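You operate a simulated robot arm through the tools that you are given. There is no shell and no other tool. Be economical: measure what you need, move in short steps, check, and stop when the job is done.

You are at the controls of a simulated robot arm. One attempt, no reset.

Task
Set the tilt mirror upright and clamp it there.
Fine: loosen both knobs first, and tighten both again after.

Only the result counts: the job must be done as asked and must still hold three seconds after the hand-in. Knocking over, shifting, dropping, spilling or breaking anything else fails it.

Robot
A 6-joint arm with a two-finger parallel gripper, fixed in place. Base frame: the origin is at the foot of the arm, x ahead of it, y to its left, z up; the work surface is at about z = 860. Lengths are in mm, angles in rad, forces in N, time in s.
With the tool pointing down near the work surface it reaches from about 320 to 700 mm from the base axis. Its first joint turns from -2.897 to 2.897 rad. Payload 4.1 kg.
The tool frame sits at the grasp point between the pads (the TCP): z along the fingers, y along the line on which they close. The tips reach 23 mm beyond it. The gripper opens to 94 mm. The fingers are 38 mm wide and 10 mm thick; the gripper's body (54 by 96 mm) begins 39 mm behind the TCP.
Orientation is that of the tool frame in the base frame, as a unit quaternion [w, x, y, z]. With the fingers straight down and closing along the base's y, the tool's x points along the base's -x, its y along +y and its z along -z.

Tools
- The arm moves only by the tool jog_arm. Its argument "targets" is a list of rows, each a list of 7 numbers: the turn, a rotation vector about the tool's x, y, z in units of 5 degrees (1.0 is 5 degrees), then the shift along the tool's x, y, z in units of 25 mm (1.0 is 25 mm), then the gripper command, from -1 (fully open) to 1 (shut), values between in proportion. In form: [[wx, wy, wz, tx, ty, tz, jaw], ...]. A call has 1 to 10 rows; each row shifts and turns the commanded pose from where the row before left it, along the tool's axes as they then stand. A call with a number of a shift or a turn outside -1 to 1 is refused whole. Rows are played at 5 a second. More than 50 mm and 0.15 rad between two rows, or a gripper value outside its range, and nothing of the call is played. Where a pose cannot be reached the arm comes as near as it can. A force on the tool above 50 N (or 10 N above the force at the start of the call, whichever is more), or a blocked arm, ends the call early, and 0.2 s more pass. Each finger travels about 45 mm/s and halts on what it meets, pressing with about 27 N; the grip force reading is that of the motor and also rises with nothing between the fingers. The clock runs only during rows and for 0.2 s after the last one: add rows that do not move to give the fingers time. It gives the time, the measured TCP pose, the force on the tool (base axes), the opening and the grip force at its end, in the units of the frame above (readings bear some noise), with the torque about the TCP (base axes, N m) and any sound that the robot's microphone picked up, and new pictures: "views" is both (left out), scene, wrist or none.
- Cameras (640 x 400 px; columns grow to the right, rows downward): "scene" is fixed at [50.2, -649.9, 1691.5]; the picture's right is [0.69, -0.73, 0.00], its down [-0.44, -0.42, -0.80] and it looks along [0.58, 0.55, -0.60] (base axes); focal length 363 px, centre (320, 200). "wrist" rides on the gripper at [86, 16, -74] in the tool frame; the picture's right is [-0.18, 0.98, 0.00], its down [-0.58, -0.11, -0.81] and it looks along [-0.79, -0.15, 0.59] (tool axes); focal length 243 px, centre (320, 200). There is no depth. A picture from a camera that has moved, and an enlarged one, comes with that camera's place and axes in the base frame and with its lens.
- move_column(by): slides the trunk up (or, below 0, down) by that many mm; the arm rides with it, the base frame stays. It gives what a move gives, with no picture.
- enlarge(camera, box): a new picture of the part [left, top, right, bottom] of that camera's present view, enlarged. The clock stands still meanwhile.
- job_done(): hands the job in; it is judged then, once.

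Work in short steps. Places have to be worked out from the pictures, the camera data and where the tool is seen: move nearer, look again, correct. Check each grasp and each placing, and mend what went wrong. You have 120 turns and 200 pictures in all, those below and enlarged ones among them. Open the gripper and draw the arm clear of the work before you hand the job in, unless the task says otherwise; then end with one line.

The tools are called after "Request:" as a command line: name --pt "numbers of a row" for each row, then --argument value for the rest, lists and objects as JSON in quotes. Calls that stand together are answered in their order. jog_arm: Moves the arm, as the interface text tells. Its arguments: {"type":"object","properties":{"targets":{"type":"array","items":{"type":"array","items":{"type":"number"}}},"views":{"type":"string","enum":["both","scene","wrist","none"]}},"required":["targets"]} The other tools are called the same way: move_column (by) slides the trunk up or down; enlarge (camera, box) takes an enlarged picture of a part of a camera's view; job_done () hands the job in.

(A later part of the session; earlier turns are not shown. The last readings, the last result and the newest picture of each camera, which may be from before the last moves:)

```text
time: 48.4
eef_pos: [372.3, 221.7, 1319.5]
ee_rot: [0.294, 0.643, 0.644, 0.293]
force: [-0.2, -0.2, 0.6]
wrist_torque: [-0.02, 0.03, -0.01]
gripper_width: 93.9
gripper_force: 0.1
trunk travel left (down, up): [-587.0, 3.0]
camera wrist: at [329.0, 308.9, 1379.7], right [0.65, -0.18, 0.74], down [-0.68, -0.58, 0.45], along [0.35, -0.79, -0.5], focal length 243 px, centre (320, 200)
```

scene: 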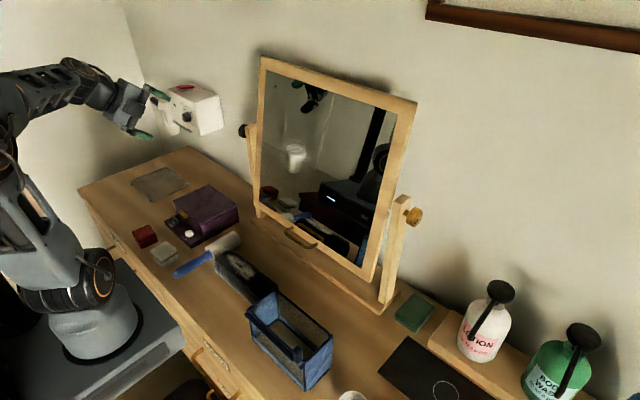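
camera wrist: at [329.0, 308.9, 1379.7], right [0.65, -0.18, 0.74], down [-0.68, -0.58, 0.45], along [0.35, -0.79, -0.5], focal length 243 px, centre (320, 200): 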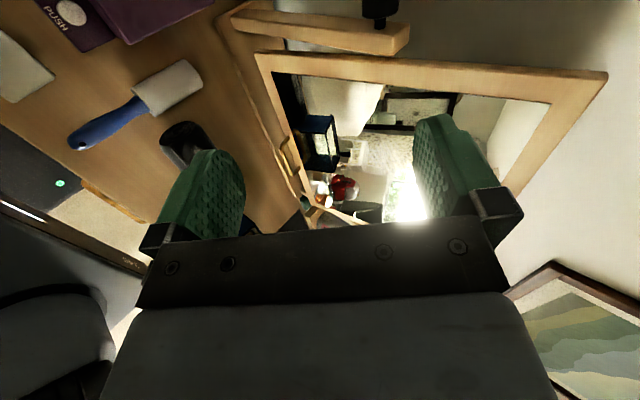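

The left knob appears near (628, 200, 1186). I shift out and forward for a better view of it.

Request:
jog_arm --pt "0 0 0 1 0.4 0.4 -1" --pt "0 0 0 1 0.4 0.4 -1" --pt "0 0 0 1 0.4 0.5 -1" --pt "0 0 0 0 0.4 0.5 -1" --views "wrist"

Request:
enlarge --camera "wrist" --box '[280, 40, 420, 160]'

```text
time: 49.4
eef_pos: [433.8, 295.4, 1318.1]
ee_rot: [0.293, 0.643, 0.644, 0.293]
force: [0.5, 1.0, -0.2]
wrist_torque: [0.01, 0.01, 0.05]
gripper_width: 94.1
gripper_force: 0.0
trunk travel left (down, up): [-587.0, 3.0]
camera wrist: at [388.9, 381.9, 1379.7], right [0.65, -0.18, 0.74], down [-0.68, -0.58, 0.45], along [0.35, -0.79, -0.5], focal length 243 px, centre (320, 200)
```

wrist: 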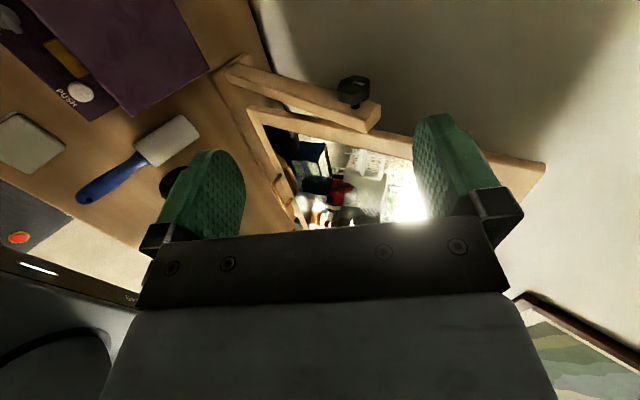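

```text
3.33 times, centred on (350, 100) of wrist
camera zoom: at [388.9, 381.9, 1379.7], right [0.65, -0.18, 0.74], down [-0.68, -0.58, 0.45], along [0.35, -0.79, -0.5], focal length 809 px, centre (220, 533)
```

zoom: 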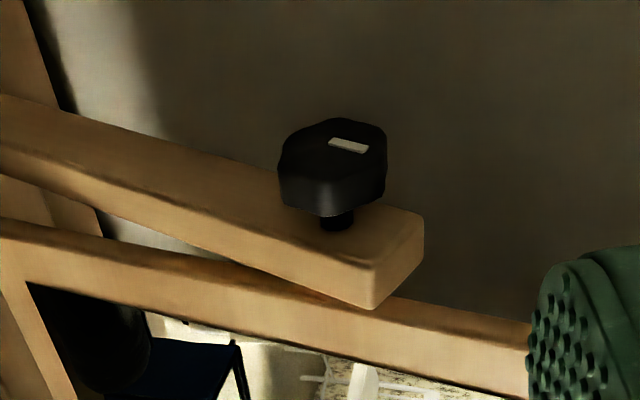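

Left knob face at y≈213, post at y≈180, centre (628, 1189). I roll back 180° so joint 6 has its full range here.

Request:
jog_arm --pt "0 0 -1 0 0 -0.6 -1" --pt "0 0 -1 0 0 0 -1" --pt "0 0 -1 0 0 0 -1" --pt "0 0 -1 0 0 0 -1" --pt "0 0 -1 0 0 0 -1" --pt "0 0 -1 0 0 0 -1" --pt "0 0 -1 0 0 0 -1" --pt "0 0 -1 0 0 0 -1" --pt "0 0 -1 0 0 0 -1" --views "none"

Request:
jog_arm --pt "0 0 -1 0 0 0 -1" --pt "0 0 -1 0 0 0 -1" --pt "0 0 -1 0 0 0 -1" --pt "0 0 -1 0 0 0 -1" --pt "0 0 -1 0 0 0 -1" --pt "0 0 -1 0 0 0 -1" --pt "0 0 -1 0 0 0 -1" --pt "0 0 -1 0 0 0 -1" --pt "0 0 -1 0 0 0 -1" --views "none"

Request:
jog_arm --pt "0 0 -1 0 0 0 -1" --pt "0 0 -1 0 0 0 -1" --pt "0 0 -1 0 0 0 -1" --pt "0 0 -1 0 0 0 -1" --pt "0 0 -1 0 0 0 -1" --pt "0 0 -1 0 0 0 -1" --pt "0 0 -1 0 0 0 -1" --pt "0 0 -1 0 0 0 -1" --pt "0 0 -1 0 0 0 -1" --views "none"

Request:
jog_arm --pt "0 0 -1 0 0 0 -1" --pt "0 0 -1 0 0 0 -1" --pt "0 0 -1 0 0 0 -1" --pt "0 0 -1 0 0 0 -1" --pt "0 0 -1 0 0 0 -1" --pt "0 0 -1 0 0 0 -1" --pt "0 0 -1 0 0 0 -1" --pt "0 0 -1 0 0 0 -1" --pt "0 0 -1 0 0 0 -1" --views "none"

Request:
jog_arm --pt "1 0 0 0.33 0 0 -1" --pt "1 0 0 0.33 0 0 -1" --pt "1 0 0 0.33 0 0 -1" --pt "1 0 0 0.33 0 0 -1" --pt "1 0 0 0.33 0 0 -1" --pt "1 0 0 0.33 0 0 -1" --pt "1 0 0 0.33 0 0 -1" --pt "1 0 0 0.33 0 0 -1" --pt "1 0 0 0.33 0 0 -1" --pt "1 0 0 0.33 0 0 -1"

```text
time: 51.4
eef_pos: [422.4, 294.5, 1330.3]
ee_rot: [0.383, 0.347, 0.841, 0.157]
force: [0.4, -0.2, 0.2]
wrist_torque: [-0.03, -0.03, 0.02]
gripper_width: 93.7
gripper_force: 0.1
trunk travel left (down, up): [-587.0, 3.0]
```

```text
time: 53.4
eef_pos: [423.1, 294.7, 1330.4]
ee_rot: [0.415, -0.001, 0.91, -0.001]
force: [0.0, -0.5, 0.8]
wrist_torque: [0.01, 0.02, 0.05]
gripper_width: 94.0
gripper_force: 0.1
trunk travel left (down, up): [-587.0, 3.0]
```

```text
time: 55.4
eef_pos: [422.2, 293.8, 1329.8]
ee_rot: [0.383, -0.349, 0.84, -0.16]
force: [0.0, 0.6, 1.1]
wrist_torque: [0.0, 0.0, -0.01]
gripper_width: 94.0
gripper_force: 0.1
trunk travel left (down, up): [-587.0, 3.0]
```

```text
time: 57.4
eef_pos: [423.2, 295.0, 1330.8]
ee_rot: [-0.293, 0.644, -0.643, 0.294]
force: [0.4, -0.2, 0.2]
wrist_torque: [0.0, -0.03, -0.02]
gripper_width: 93.9
gripper_force: 0.1
trunk travel left (down, up): [-587.0, 3.0]
```

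```text
time: 59.6
eef_pos: [423.1, 212.5, 1329.3]
ee_rot: [-0.537, 0.459, -0.459, 0.538]
force: [-0.8, -1.2, -0.9]
wrist_torque: [0.02, -0.02, 0.0]
gripper_width: 94.0
gripper_force: 0.1
trunk travel left (down, up): [-587.0, 3.0]
camera wrist: at [352.9, 126.2, 1302.8], right [0.15, 0.18, -0.97], down [-0.81, 0.58, -0.02], along [0.56, 0.79, 0.24], focal length 243 px, centre (320, 200)
```

scene: 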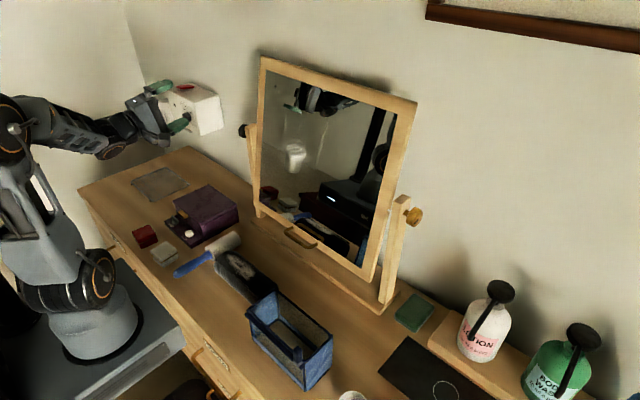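
wrist: 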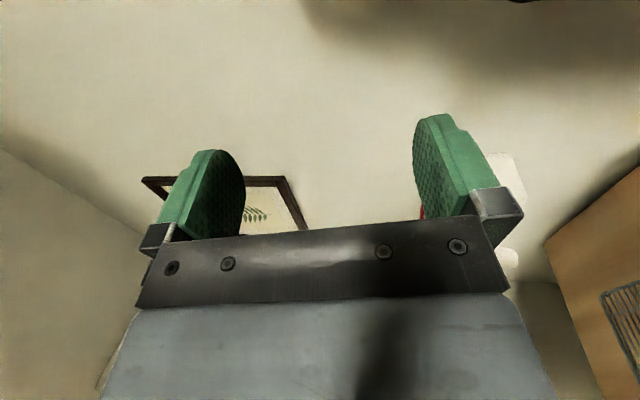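

Pitch is 99°. I drop to a stand-off below and in front of the left knob and pitch up to 114°.

Request:
jog_arm --pt "0 0 0 0 1 0.37 -1" --pt "0 0 0 0 1 0.37 -1" --pt "0 0 0 0 1 0.37 -1" --pt "0 0 0 0 1 0.37 -1" --pt "0 0 0 0 1 0.37 -1" --pt "0 0 0 0 1 0.37 -1" --pt "0 0 0 0 1 0.37 -1" --pt "1 0 0 0 1 0.37 -1" --pt "1 0 0 0 0 0 -1" --pt "1 0 0 0 0 0 -1"

```text
time: 61.8
eef_pos: [525.0, 212.5, 1144.5]
ee_rot: [-0.593, 0.385, -0.384, 0.594]
force: [0.5, 0.1, 0.1]
wrist_torque: [0.03, 0.0, -0.02]
gripper_width: 94.0
gripper_force: 0.0
trunk travel left (down, up): [-587.0, 3.0]
camera wrist: at [464.8, 125.9, 1099.4], right [0.4, 0.18, -0.9], down [-0.78, 0.58, -0.23], along [0.48, 0.79, 0.38], focal length 243 px, centre (320, 200)
```

scene: 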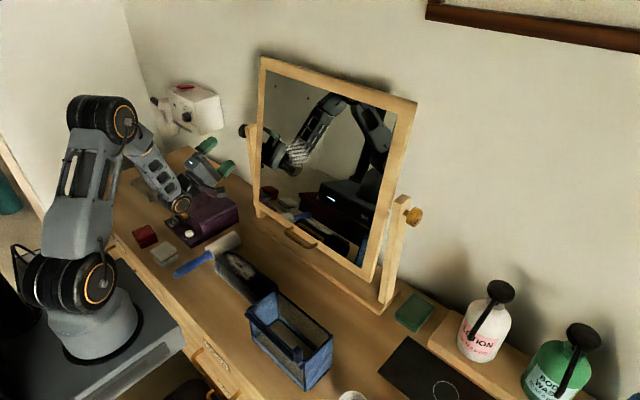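
wrist: 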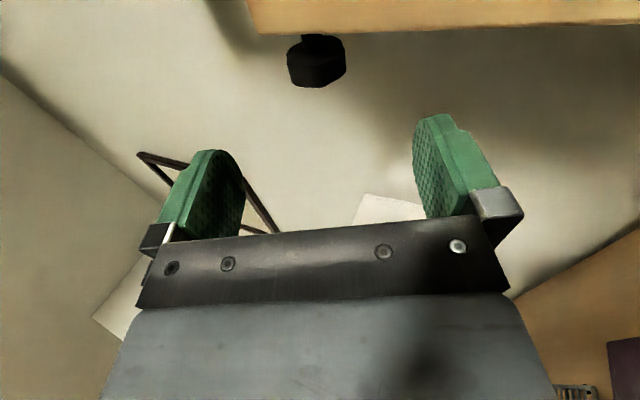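

The knob appears where predicted. I advance 112 mm along the tool axis, and close on it.

Request:
jog_arm --pt "0 0 0 0 0.07 0.9 -1" --pt "0 0 0 0 0 0.9 -1" --pt "0 0 0 0 0 0.9 -1" --pt "0 0 0 0 0 0.9 -1" --pt "0 0 0 0 0 0.88 -1"

Request:
jog_arm --pt "0 0 0 0 0 0 1" --pt "0 0 0 0 0 0 1" --pt "0 0 0 0 0 0 1" --pt "0 0 0 0 0 0 1" --pt "0 0 0 0 0 0 1" --views "wrist"

```text
time: 63.0
eef_pos: [630.2, 211.5, 1188.0]
ee_rot: [0.593, -0.386, 0.385, -0.593]
force: [-0.9, -0.1, 1.1]
wrist_torque: [0.01, 0.02, -0.01]
gripper_width: 93.9
gripper_force: 0.1
trunk travel left (down, up): [-587.0, 3.0]
camera wrist: at [569.6, 126.2, 1143.5], right [0.4, 0.18, -0.9], down [-0.78, 0.58, -0.23], along [0.48, 0.79, 0.38], focal length 243 px, centre (320, 200)
```

scene: 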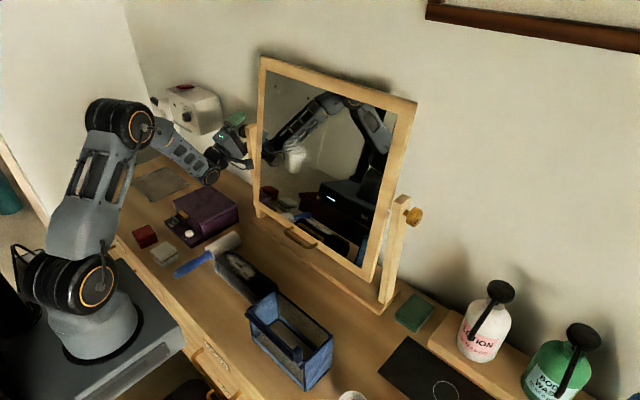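
wrist: 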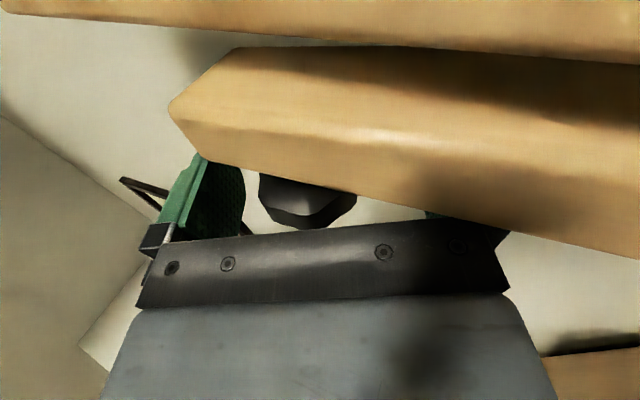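

```text
time: 64.2
eef_pos: [627.9, 213.2, 1191.2]
ee_rot: [0.594, -0.383, 0.384, -0.594]
force: [1.1, 2.1, 22.4]
wrist_torque: [-0.28, 0.07, -0.02]
gripper_width: 41.2
gripper_force: 44.8
trunk travel left (down, up): [-587.0, 3.0]
camera wrist: at [568.3, 126.2, 1146.6], right [0.41, 0.19, -0.9], down [-0.78, 0.58, -0.23], along [0.48, 0.79, 0.38], focal length 243 px, centre (320, 200)
```

wrist: 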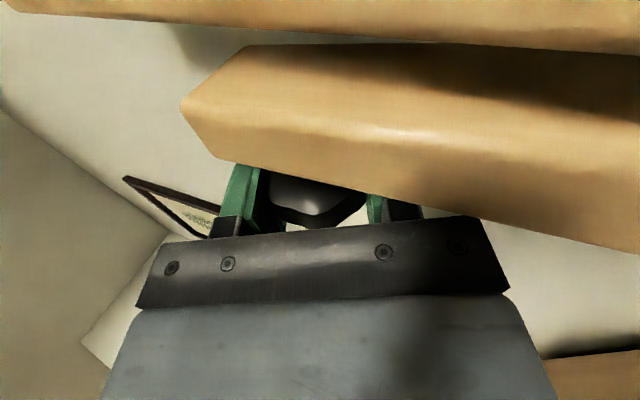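

Gripped at 41 mm, with the centre about 4 mm higher than assumed. I relax upward and turn CCW seen from +y (wx-).

Request:
jog_arm --pt "0 0 0 0 -0.15 0.05 1" --pt "-0.6 0 0 0 0 0 1" --pt "-0.6 0 0 0 0 0 1" --pt "-0.6 0 0 0 0 0 1" --pt "-0.6 0 0 0 0 0 1" --pt "-0.6 0 0 0 0 0 1" --views "none"

Request:
jog_arm --pt "-0.6 0 0 0 0 0 1" --pt "-0.6 0 0 0 0 0 1" --pt "-0.6 0 0 0 0 0 1" --pt "-0.6 0 0 0 0 0 1" --pt "-0.6 0 0 0 0 0 1" --views "wrist"

```text
time: 65.6
eef_pos: [628.6, 212.2, 1190.6]
ee_rot: [-0.536, 0.461, -0.46, 0.537]
force: [1.7, 1.6, 0.5]
wrist_torque: [-0.11, 0.03, 0.59]
gripper_width: 41.3
gripper_force: 45.2
trunk travel left (down, up): [-587.0, 3.0]
```

```text
time: 66.8
eef_pos: [629.3, 211.8, 1188.9]
ee_rot: [-0.472, 0.527, -0.526, 0.472]
force: [-7.1, -1.3, -14.3]
wrist_torque: [-0.04, -0.04, -0.13]
gripper_width: 41.2
gripper_force: 44.3
trunk travel left (down, up): [-587.0, 3.0]
camera wrist: at [553.9, 126.3, 1182.1], right [-0.11, 0.18, -0.98], down [-0.79, 0.58, 0.2], along [0.6, 0.79, 0.08], focal length 243 px, centre (320, 200)
```

wrist: 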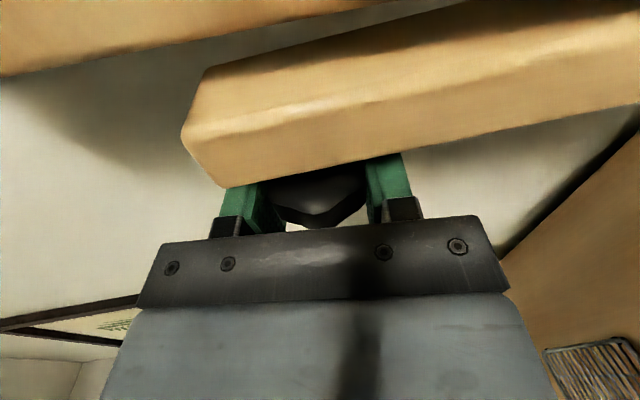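

Turning freely, 30° so far. I relax down 2 mm and continue.

Request:
jog_arm --pt "-0.6 0 0 0 0.1 -0.04 1" --pt "-0.6 0 0 0 0 0 1" --pt "-0.6 0 0 0 0 0 1" --pt "-0.6 0 0 0 0 0 1" --pt "-0.6 0 0 0 0 0 1" --pt "-0.6 0 0 0 0 0 1" --views "none"

Request:
jog_arm --pt "-0.6 0 0 0 0 0 1" --pt "-0.6 0 0 0 0 0 1" --pt "-0.6 0 0 0 0 0 1" --pt "-0.6 0 0 0 0 0 1" --pt "-0.6 0 0 0 0 0 1" --pt "-0.6 0 0 0 0 0 1" --views "wrist"

```text
time: 68.2
eef_pos: [627.6, 212.7, 1187.4]
ee_rot: [0.383, -0.594, 0.594, -0.385]
force: [-4.0, -0.9, -15.6]
wrist_torque: [-0.1, -0.07, -0.63]
gripper_width: 41.2
gripper_force: 44.8
trunk travel left (down, up): [-587.0, 3.0]
```

```text
time: 69.6
eef_pos: [626.0, 211.4, 1187.4]
ee_rot: [0.284, -0.646, 0.647, -0.286]
force: [-9.7, 2.6, -22.8]
wrist_torque: [0.05, -0.13, -0.83]
gripper_width: 41.4
gripper_force: 45.3
trunk travel left (down, up): [-587.0, 3.0]
camera wrist: at [562.4, 126.9, 1225.8], right [-0.66, 0.18, -0.73], down [-0.52, 0.58, 0.62], along [0.54, 0.79, -0.29], focal length 243 px, centre (320, 200)
```

wrist: 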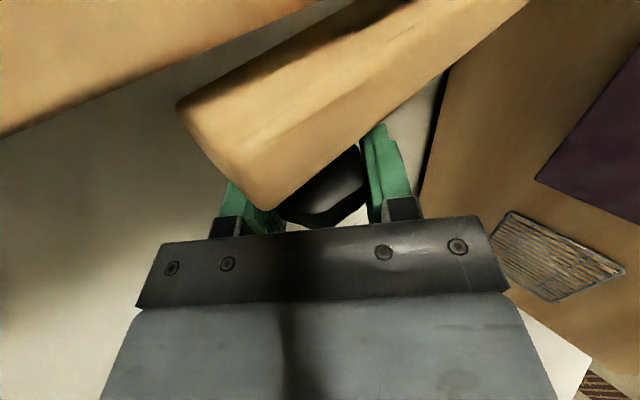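

67° so far, pitch 47°. I relax with the force and continue down.

Request:
jog_arm --pt "-0.6 0 0 0 0.12 0.04 1" --pt "-0.6 0 0 0 0 0 1" --pt "-0.6 0 0 0 0 0 1" --pt "-0.6 0 0 0 0 0 1" --views "none"

Request:
jog_arm --pt "-0.6 0 0 0 0 0 1" --pt "-0.6 0 0 0 0 0 1" --pt "-0.6 0 0 0 0 0 1" --views "none"

Request:
jog_arm --pt "-0.6 0 0 0 0 0 1" --pt "-0.6 0 0 0 0 0 1" --pt "-0.6 0 0 0 0 0 1" --views "wrist"

```text
time: 70.6
eef_pos: [627.2, 212.8, 1186.3]
ee_rot: [-0.217, 0.673, -0.673, 0.218]
force: [-8.1, 2.4, -12.7]
wrist_torque: [-0.29, -0.07, -0.44]
gripper_width: 41.1
gripper_force: 45.3
trunk travel left (down, up): [-587.0, 3.0]
```

```text
time: 71.4
eef_pos: [625.1, 212.8, 1186.6]
ee_rot: [-0.163, 0.688, -0.687, 0.164]
force: [-8.8, 2.7, -13.8]
wrist_torque: [-0.44, -0.06, -0.4]
gripper_width: 41.3
gripper_force: 45.3
trunk travel left (down, up): [-587.0, 3.0]
```

```text
time: 72.2
eef_pos: [625.5, 212.3, 1185.4]
ee_rot: [-0.109, 0.699, -0.698, 0.11]
force: [-15.1, 2.1, -17.3]
wrist_torque: [0.67, -0.08, -0.14]
gripper_width: 41.1
gripper_force: 45.0
trunk travel left (down, up): [-587.0, 3.0]
camera wrist: at [588.4, 126.9, 1252.2], right [-0.94, 0.18, -0.3], down [-0.14, 0.58, 0.8], along [0.32, 0.79, -0.52], focal length 243 px, centre (320, 200)
```

wrist: 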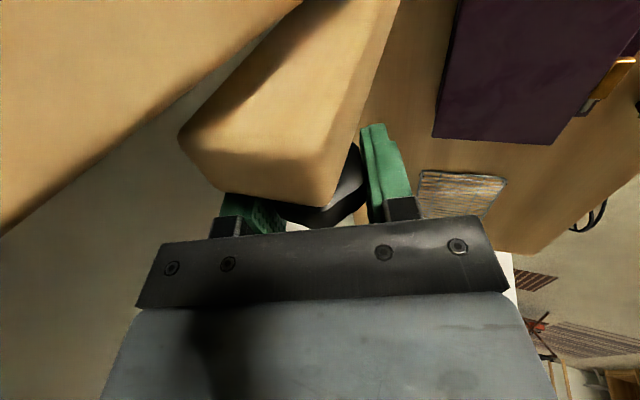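

About 97° turned. I relax and go on a bit to find the stop.

Request:
jog_arm --pt "-0.6 0 0 0 0.12 0.05 1" --pt "-0.6 0 0 0 0 0 1" --pt "-0.6 0 0 0 0 0 1" --views "none"

Request:
jog_arm --pt "-0.6 0 0 0 0 0 1" --pt "-0.6 0 0 0 0 0 1" --pt "-0.6 0 0 0 0 0 1" --views "none"

```text
time: 73.0
eef_pos: [623.6, 211.7, 1185.4]
ee_rot: [-0.057, 0.705, -0.704, 0.057]
force: [-1.0, 6.4, 1.2]
wrist_torque: [-0.13, -0.77, -0.15]
gripper_width: 41.7
gripper_force: 45.0
trunk travel left (down, up): [-587.0, 3.0]
```

```text
time: 73.8
eef_pos: [623.2, 212.6, 1184.4]
ee_rot: [0.001, 0.707, -0.707, 0.0]
force: [1.6, 5.5, 3.0]
wrist_torque: [0.26, -0.5, -0.01]
gripper_width: 41.4
gripper_force: 44.7
trunk travel left (down, up): [-587.0, 3.0]
```

The torque spiked to 0.77 N·m and the grip slipped, so the left knob is at its loose stop too. I release and retreat upward and back.

Request:
jog_arm --pt "0 0 0 0 0 0 -1" --pt "0 0 0 0 0 0 -1" --pt "0 0 0 0 0 0 -1" --pt "0 0 0 -0.2 0 -1 -1" --pt "0 0 0 -0.2 0 -1 -1" --pt "0 0 0 0 0.5 -1 -1" --pt "0 0 0 0 1 -1 -1" --pt "0 0 0 0 1 0 -1" --pt "0 0 0 0 1 0 -1" --pt "0 0 0 0 1 0 -1"

Request:
enlarge --camera "scene" --box '[220, 40, 440, 320]'

```text
time: 76.0
eef_pos: [505.8, 220.8, 1284.3]
ee_rot: [0.0, 0.707, -0.707, 0.0]
force: [-0.7, -0.1, -0.3]
wrist_torque: [0.04, 0.0, -0.02]
gripper_width: 93.9
gripper_force: 0.0
out of reach, approached as far as the arm can: row 5
trunk travel left (down, up): [-587.0, 3.0]
camera wrist: at [491.6, 135.7, 1358.7], right [-0.98, 0.18, 0.0], down [0.11, 0.58, 0.81], along [0.15, 0.79, -0.59], focal length 243 px, centre (320, 200)
```

scene: 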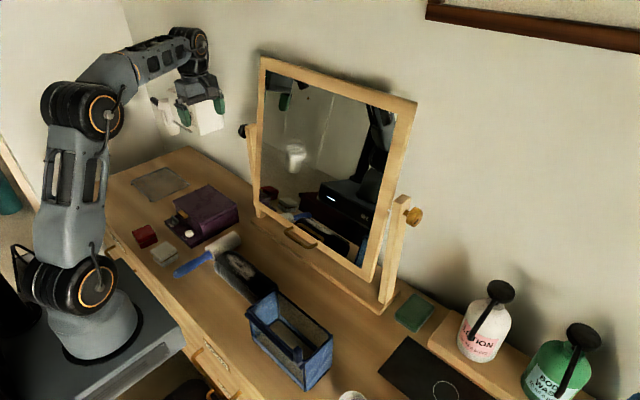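
wrist: 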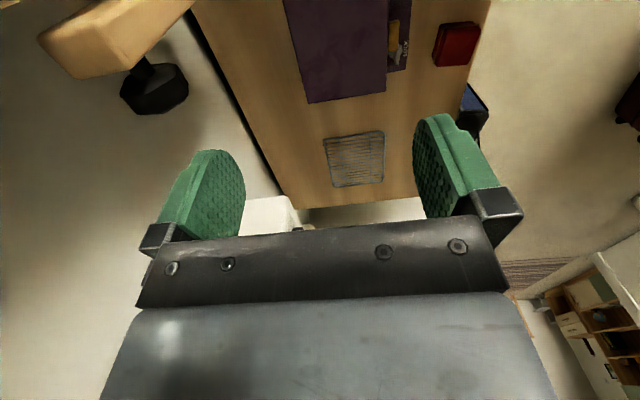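

```text
1.43 times, centred on (330, 180) of scene
camera zoom: at [50.2, -649.9, 1691.5], right [0.69, -0.73, 0.0], down [-0.44, -0.42, -0.8], along [0.58, 0.55, -0.6], focal length 518 px, centre (306, 229)
```

zoom: 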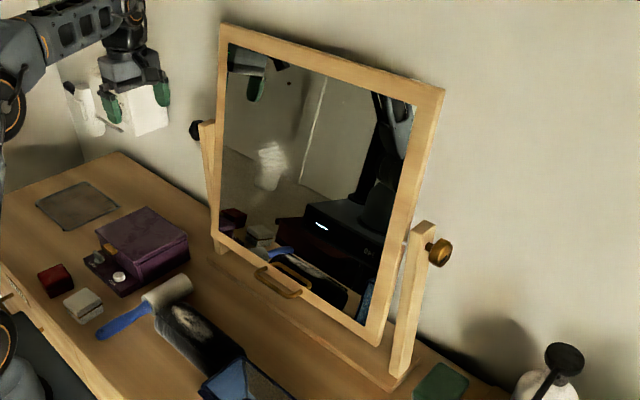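

The mirror leans back about 10.4° from corner rays, with the pivot near (627, 1192), and it holds its angle. I'll push its bottom rail back beside the handle, so I move to y≈0, pitch forward and close the fingers.

Request:
jog_arm --pt "1 0 0 0.98 0 0 1" --pt "1 0 0 0.98 0 0 1" --pt "1 0 0 0.98 0 0 1" --pt "1 0 0 0.98 0 0 1" --pt "1 0 0 0.98 0 0 1" --pt "1 0 0 0.98 0 0 1" --pt "1 0 0 0.98 0 0 1" --pt "1 0 0 0.98 0 0 1" --pt "1 0 0 0.98 0 0 1"

```text
time: 78.0
eef_pos: [507.2, -0.3, 1283.3]
ee_rot: [-0.272, 0.653, -0.653, 0.271]
force: [-0.2, -0.9, -0.5]
wrist_torque: [0.0, -0.01, -0.01]
gripper_width: 0.0
gripper_force: 27.2
trunk travel left (down, up): [-587.0, 3.0]
camera wrist: at [443.9, -85.3, 1324.6], right [-0.69, 0.18, -0.7], down [-0.49, 0.58, 0.65], along [0.52, 0.79, -0.31], focal length 243 px, centre (320, 200)
```

scene: 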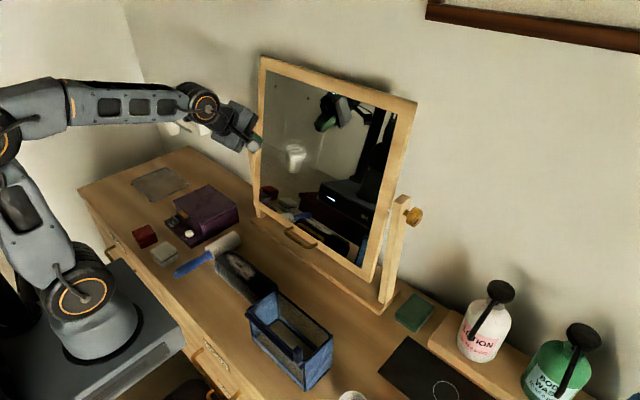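
wrist: 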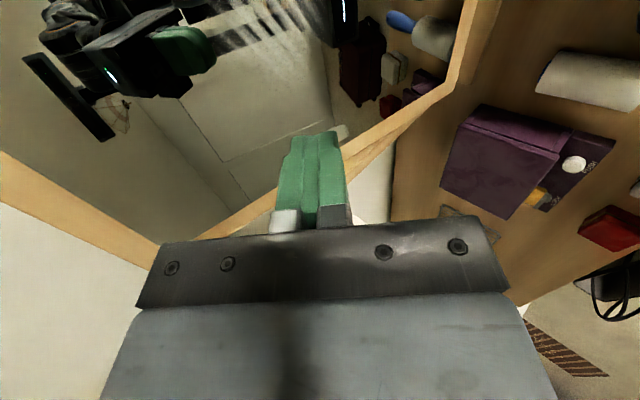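

I pitch to 60° and lower to the height of the bottom rail, stopping before contact.

Request:
jog_arm --pt "1 0 0 0 0 0 1" --pt "1 0 0 0 0 0 1" --pt "1 0 0 0 0 0 1" --pt "0 0 0 0 1 0.7 1" --pt "0 0 0 0 1 0.7 1" --pt "0 0 0 0 1 0.7 1" --pt "0 0 0 0 1 0.7 1" --pt "0 0 0 0 1 0.7 1" --views "none"

Request:
jog_arm --pt "0 0 0 0 1 0.7 1" --pt "0 0 0 0 1 0.7 1" --pt "0 0 0 0 1 0.7 1" --pt "0 0 0 0 1 0.7 1"

```text
time: 79.8
eef_pos: [519.7, -2.3, 1130.7]
ee_rot: [-0.354, 0.612, -0.612, 0.354]
force: [-1.0, 0.7, 0.1]
wrist_torque: [-0.02, 0.02, 0.0]
gripper_width: 0.0
gripper_force: 27.0
trunk travel left (down, up): [-587.0, 3.0]
```

```text
time: 80.8
eef_pos: [528.3, 0.8, 1009.6]
ee_rot: [-0.354, 0.612, -0.612, 0.354]
force: [0.1, 0.3, -0.5]
wrist_torque: [0.03, 0.0, -0.03]
gripper_width: 0.0
gripper_force: 26.7
trunk travel left (down, up): [-587.0, 3.0]
camera wrist: at [457.1, -85.5, 1032.8], right [-0.49, 0.18, -0.85], down [-0.64, 0.58, 0.5], along [0.59, 0.79, -0.17], focal length 243 px, centre (320, 200)
```

scene: 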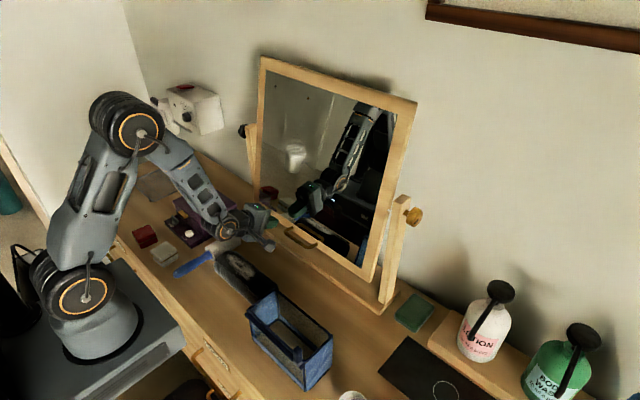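
wrist: 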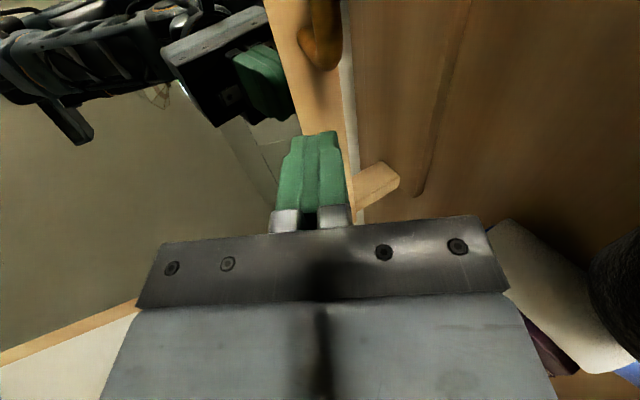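

The bottom rail spans z≈957–984 by ray estimate, so I lower the tips to z≈972 and then advance in 5 mm steps, watching the force.

Request:
jog_arm --pt "0 0 0 0 0.66 0.94 1" --pt "0 0 0 0 0 0 1" --views "wrist"

Request:
jog_arm --pt "0 0 0 0 -0.1 0.173 1" --pt "0 0 0 0 -0.1 0.173 1" --pt "0 0 0 0 -0.1 0.173 1" --pt "0 0 0 0 -0.1 0.173 1" --views "wrist"

```text
time: 81.4
eef_pos: [540.9, -0.5, 981.3]
ee_rot: [0.354, -0.612, 0.613, -0.353]
force: [0.5, -0.5, 0.3]
wrist_torque: [0.0, 0.04, 0.0]
gripper_width: 0.0
gripper_force: 26.7
trunk travel left (down, up): [-587.0, 3.0]
camera wrist: at [469.7, -86.0, 1006.3], right [-0.49, 0.18, -0.85], down [-0.64, 0.58, 0.5], along [0.59, 0.79, -0.17], focal length 243 px, centre (320, 200)
```

wrist: 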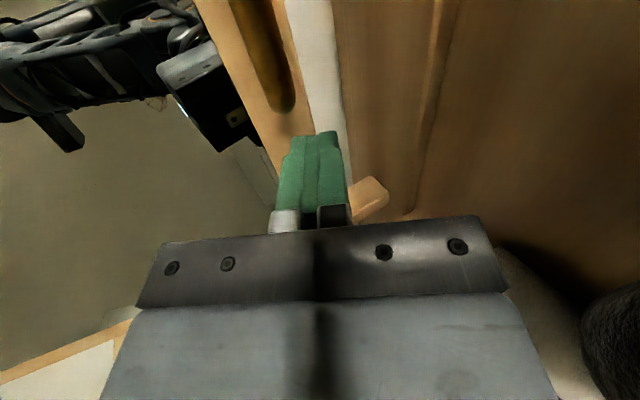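

```text
time: 82.4
eef_pos: [563.1, -0.6, 983.5]
ee_rot: [0.354, -0.612, 0.613, -0.353]
force: [-0.9, 1.5, 0.5]
wrist_torque: [0.03, -0.02, 0.0]
gripper_width: 0.0
gripper_force: 27.8
trunk travel left (down, up): [-587.0, 3.0]
camera wrist: at [491.2, -87.3, 1007.1], right [-0.49, 0.18, -0.85], down [-0.64, 0.58, 0.5], along [0.59, 0.79, -0.17], focal length 243 px, centre (320, 200)
```

wrist: 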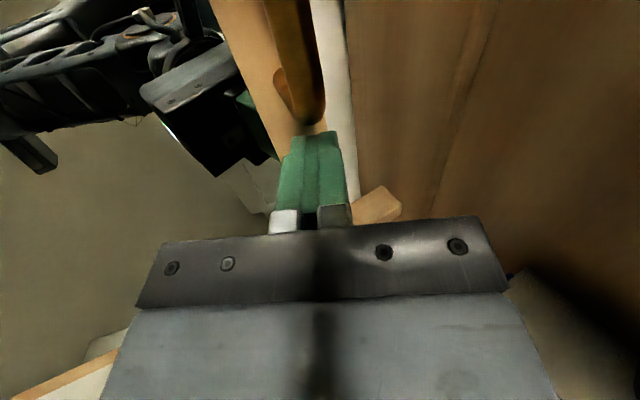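

No contact yet. The handle's foot is close to the finger, so I shift 12 mm toward +y and advance in small steps.

Request:
jog_arm --pt "0 0 0 -0.5 0 0 1" --pt "0 0 0 0 -0.06 0.104 1" --pt "0 0 0 0 -0.06 0.104 1" --pt "0 0 0 0 -0.06 0.104 1" --pt "0 0 0 0 -0.06 0.104 1" --views "wrist"

```text
time: 83.6
eef_pos: [573.9, 11.0, 983.2]
ee_rot: [0.353, -0.612, 0.612, -0.354]
force: [-1.3, -0.3, -0.8]
wrist_torque: [-0.03, 0.0, -0.02]
gripper_width: 0.2
gripper_force: 27.4
trunk travel left (down, up): [-587.0, 3.0]
camera wrist: at [502.8, -74.0, 1007.0], right [-0.49, 0.18, -0.85], down [-0.64, 0.58, 0.5], along [0.59, 0.79, -0.17], focal length 243 px, centre (320, 200)
```

wrist: 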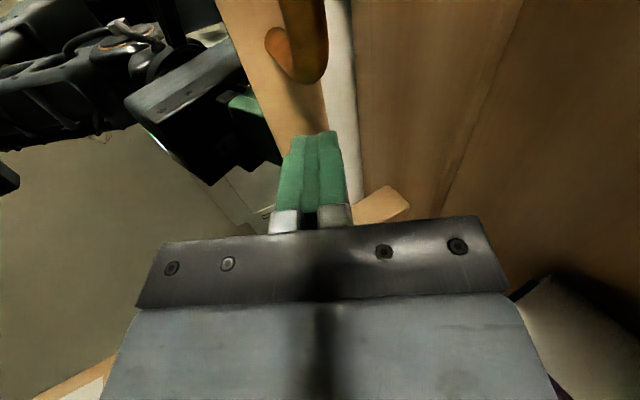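

The rail seems to drift relative to the fingertip. I check the height in enlarged pictures before pushing.

Request:
enlarge --camera "scene" --box '[230, 190, 330, 270]'

Request:
enlarge --camera "wrist" --box '[220, 20, 400, 220]'

```text
5.00 times, centred on (280, 230) of scene
camera zoom: at [50.2, -649.9, 1691.5], right [0.69, -0.73, 0.0], down [-0.44, -0.42, -0.8], along [0.58, 0.55, -0.6], focal length 1814 px, centre (520, 50)
```

zoom: 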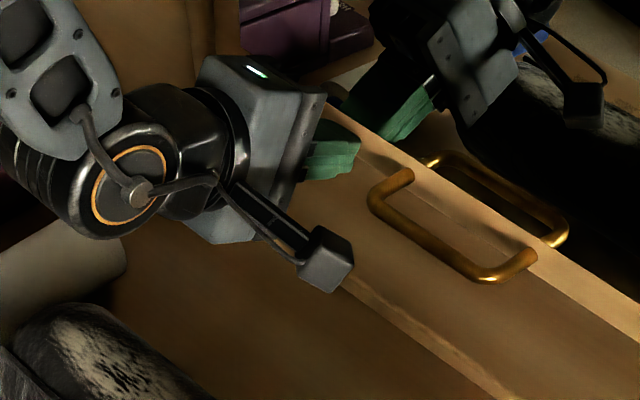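

```text
2.00 times, centred on (310, 120) of wrist
camera zoom: at [502.8, -74.0, 1007.0], right [-0.49, 0.18, -0.85], down [-0.64, 0.58, 0.5], along [0.59, 0.79, -0.17], focal length 485 px, centre (340, 360)
```

zoom: 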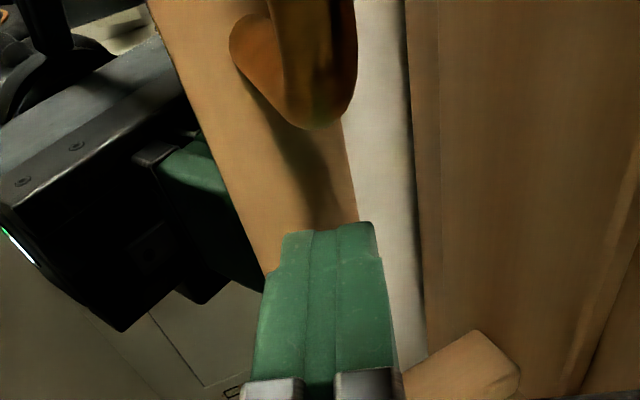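

The fingertips are a bit low relative to the rail, so I raise 10 mm and keep advancing by 3 mm steps.

Request:
jog_arm --pt "0 0 0 0 -0.35 -0.2 1" --pt "0 0 0 0 -0.06 0.104 1" --pt "0 0 0 0 -0.06 0.104 1" --pt "0 0 0 0 -0.06 0.104 1" --pt "0 0 0 0 -0.06 0.104 1" --views "wrist"

```text
time: 84.8
eef_pos: [587.3, 12.3, 994.1]
ee_rot: [0.354, -0.612, 0.613, -0.353]
force: [-1.7, -1.0, 0.5]
wrist_torque: [-0.01, 0.03, -0.03]
gripper_width: 0.2
gripper_force: 27.0
trunk travel left (down, up): [-587.0, 3.0]
camera wrist: at [515.5, -73.4, 1017.1], right [-0.49, 0.18, -0.85], down [-0.64, 0.58, 0.5], along [0.59, 0.79, -0.17], focal length 243 px, centre (320, 200)
```

wrist: 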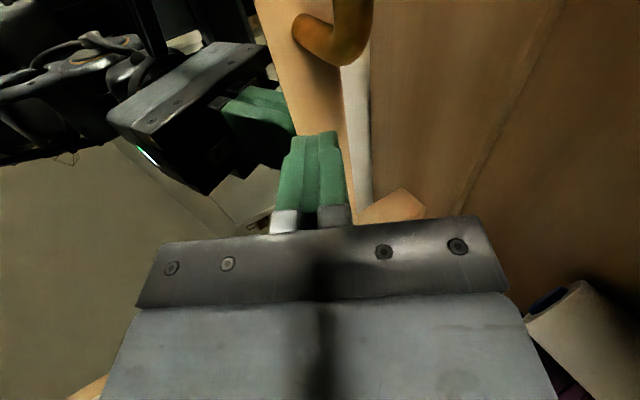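

The reflected tip suggests about 8 mm of gap to the mirror plane. I keep advancing.

Request:
jog_arm --pt "0 0 0 0 -0.06 0.104 1" --pt "0 0 0 0 -0.06 0.104 1" --pt "0 0 0 0 -0.06 0.104 1" --views "none"

Request:
jog_arm --pt "0 0 0 0 -0.06 0.104 1" --pt "0 0 0 0 -0.06 0.104 1"

Request:
enlarge --camera "scene" --box '[220, 40, 440, 320]'

```text
time: 85.6
eef_pos: [597.0, 12.6, 992.8]
ee_rot: [0.354, -0.612, 0.612, -0.354]
force: [-1.3, 0.8, 0.4]
wrist_torque: [0.01, 0.03, 0.04]
gripper_width: 0.0
gripper_force: 26.9
trunk travel left (down, up): [-587.0, 3.0]
```

```text
time: 86.2
eef_pos: [601.6, 12.7, 993.5]
ee_rot: [-0.354, 0.612, -0.612, 0.354]
force: [0.5, 0.7, 0.5]
wrist_torque: [0.02, -0.03, -0.03]
gripper_width: 0.0
gripper_force: 27.1
trunk travel left (down, up): [-587.0, 3.0]
camera wrist: at [530.7, -74.0, 1017.1], right [-0.49, 0.18, -0.85], down [-0.64, 0.58, 0.5], along [0.59, 0.79, -0.17], focal length 243 px, centre (320, 200)
```

scene: 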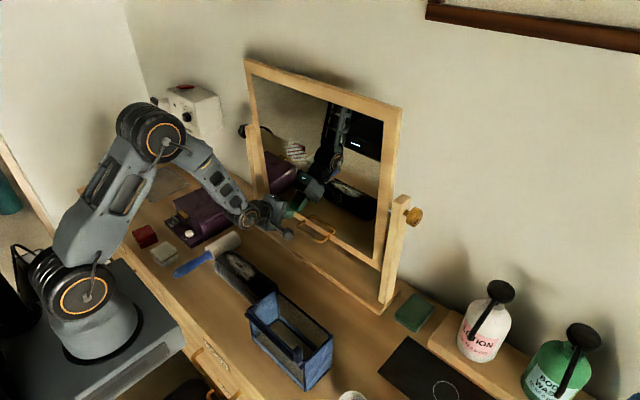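
wrist: 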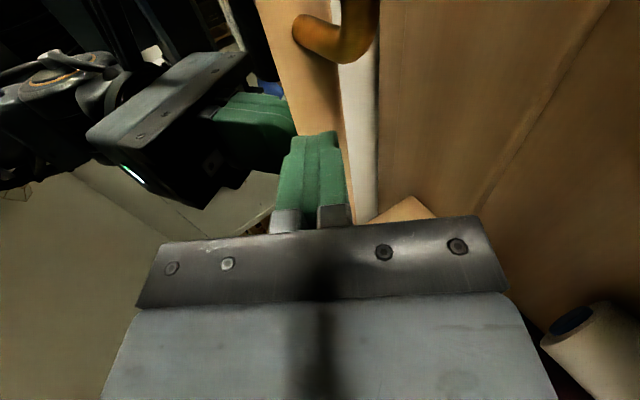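

```text
1.43 times, centred on (330, 180) of scene
camera zoom: at [50.2, -649.9, 1691.5], right [0.69, -0.73, 0.0], down [-0.44, -0.42, -0.8], along [0.58, 0.55, -0.6], focal length 518 px, centre (306, 229)
```

zoom: 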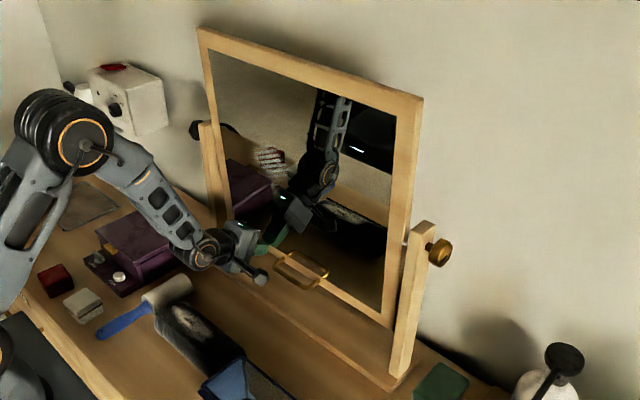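

The mirror followed with almost no force, and the right-edge corners now give about 1° from vertical. I back off gently and go look along the right edge for a precise angle.

Request:
jog_arm --pt "0 0 0 0 0.25 -0.43 1" --pt "0 0 0 0 0.5 -0.87 1" --pt "0 0 0 0 0.5 -0.87 1" --pt "0 0 0 0 0.5 -0.87 1" --pt "0 0 0 0 -0.866 -0.5 1" --pt "0 0 0 0 -0.866 -0.5 1" --pt "0 0 0 0 -0.866 -0.5 1" --pt "0 0 0 0 -0.866 -0.5 1" --pt "0 0 0 1 -0.866 -0.5 1" --pt "0 0 0 1 -0.866 -0.5 1" --views "scene"

Request:
jog_arm --pt "-1 0 0 1 -0.866 -0.5 1" --pt "-1 0 0 1 -0.8 -0.6 1" --pt "-1 0 0 1 -0.7 -0.7 1" --pt "0 0 0 1 -0.7 -0.7 1" --pt "0 0 0 1 0 0 1" --pt "0 0 0 1 0 0 1" --pt "0 0 0 1 0 0 1" --pt "0 0 0 1 0 0 1" --pt "0 0 0 1 0 0 1" --pt "0 0 0 1 0 0 1" --views "none"

Request:
jog_arm --pt "0 0 0 1 0 0 1" --pt "0 0 0 1 0 0 1" --pt "0 0 0 1 0 0 1" --pt "0 0 0 1 0 0 1" --pt "0 0 0 1 0 0 1"

```text
time: 88.4
eef_pos: [514.1, -38.9, 1143.8]
ee_rot: [-0.353, 0.613, -0.613, 0.353]
force: [-0.5, -0.8, 0.9]
wrist_torque: [0.04, 0.0, -0.01]
gripper_width: 0.0
gripper_force: 26.9
trunk travel left (down, up): [-587.0, 3.0]
```

scene: 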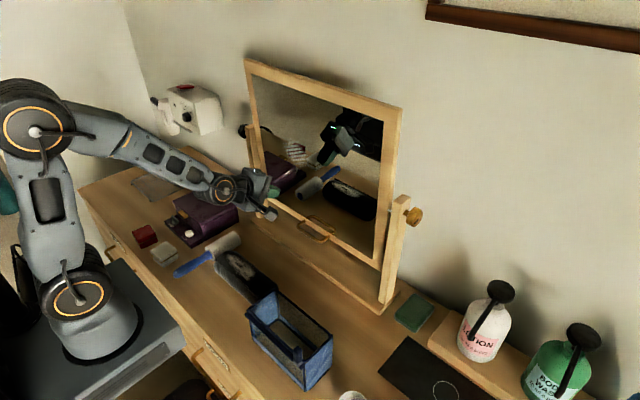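

```text
time: 90.6
eef_pos: [513.4, -278.4, 1234.5]
ee_rot: [-0.27, 0.654, -0.653, 0.27]
force: [-0.6, -1.3, -0.2]
wrist_torque: [0.0, -0.01, 0.03]
gripper_width: 0.0
gripper_force: 27.1
out of reach, approached as far as the arm can: row 2
trunk travel left (down, up): [-587.0, 3.0]
```

```text
time: 91.8
eef_pos: [511.7, -402.1, 1234.3]
ee_rot: [0.271, -0.653, 0.653, -0.271]
force: [-0.7, 0.4, 0.0]
wrist_torque: [-0.01, -0.03, 0.03]
gripper_width: 0.1
gripper_force: 26.9
trunk travel left (down, up): [-587.0, 3.0]
camera wrist: at [449.3, -488.7, 1276.5], right [-0.7, 0.18, -0.69], down [-0.49, 0.58, 0.65], along [0.52, 0.79, -0.31], focal length 243 px, centre (320, 200)
```

scene: 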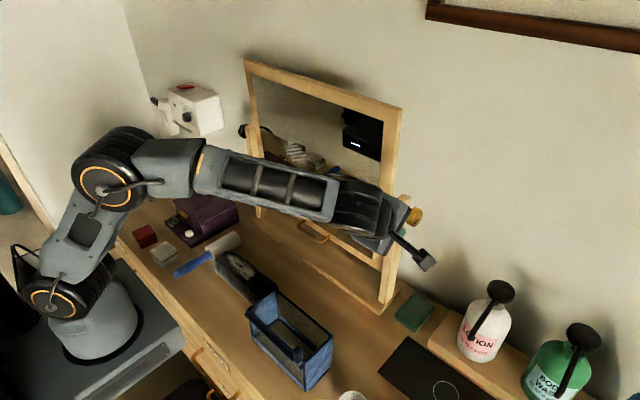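
wrist: 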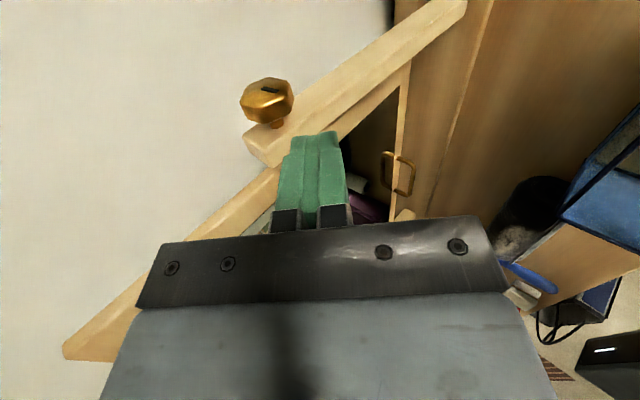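

I enlarge this view and the scene to measure the mirror edge accurately against the post.

Request:
enlarge --camera "wrist" --box '[320, 0, 480, 110]'

Request:
enlarge --camera "wrist" --box '[40, 150, 300, 370]'

Request:
enlarge --camera "scene" --box '[350, 90, 430, 190]'

Request:
enlarge --camera "scene" --box '[350, 220, 430, 320]'

```text
3.64 times, centred on (400, 55) of wrist
camera zoom: at [449.3, -488.7, 1276.5], right [-0.7, 0.18, -0.69], down [-0.49, 0.58, 0.65], along [0.52, 0.79, -0.31], focal length 882 px, centre (29, 727)
```

zoom: 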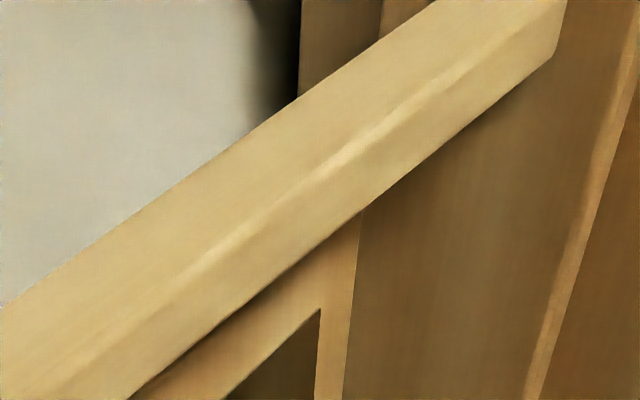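

```text
1.82 times, centred on (170, 260) of wrist
camera zoom: at [449.3, -488.7, 1276.5], right [-0.7, 0.18, -0.69], down [-0.49, 0.58, 0.65], along [0.52, 0.79, -0.31], focal length 441 px, centre (593, 91)
```

zoom: 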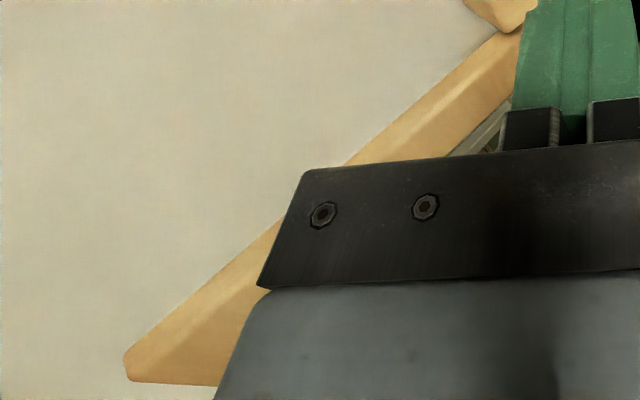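

```text
4.00 times, centred on (390, 140) of scene
camera zoom: at [50.2, -649.9, 1691.5], right [0.69, -0.73, 0.0], down [-0.44, -0.42, -0.8], along [0.58, 0.55, -0.6], focal length 1452 px, centre (40, 440)
```

zoom: 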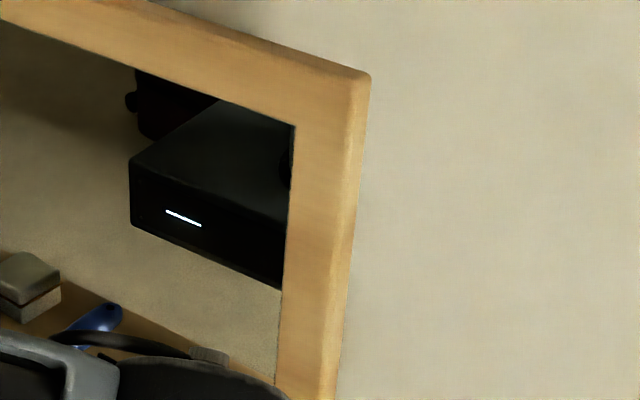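

```text
4.00 times, centred on (390, 270) of scene
camera zoom: at [50.2, -649.9, 1691.5], right [0.69, -0.73, 0.0], down [-0.44, -0.42, -0.8], along [0.58, 0.55, -0.6], focal length 1452 px, centre (40, -80)
```

zoom: 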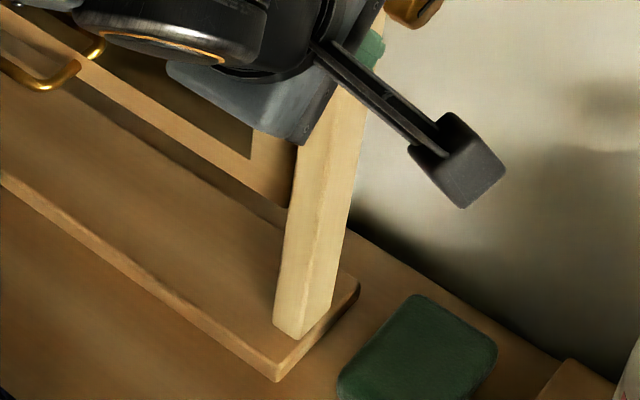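

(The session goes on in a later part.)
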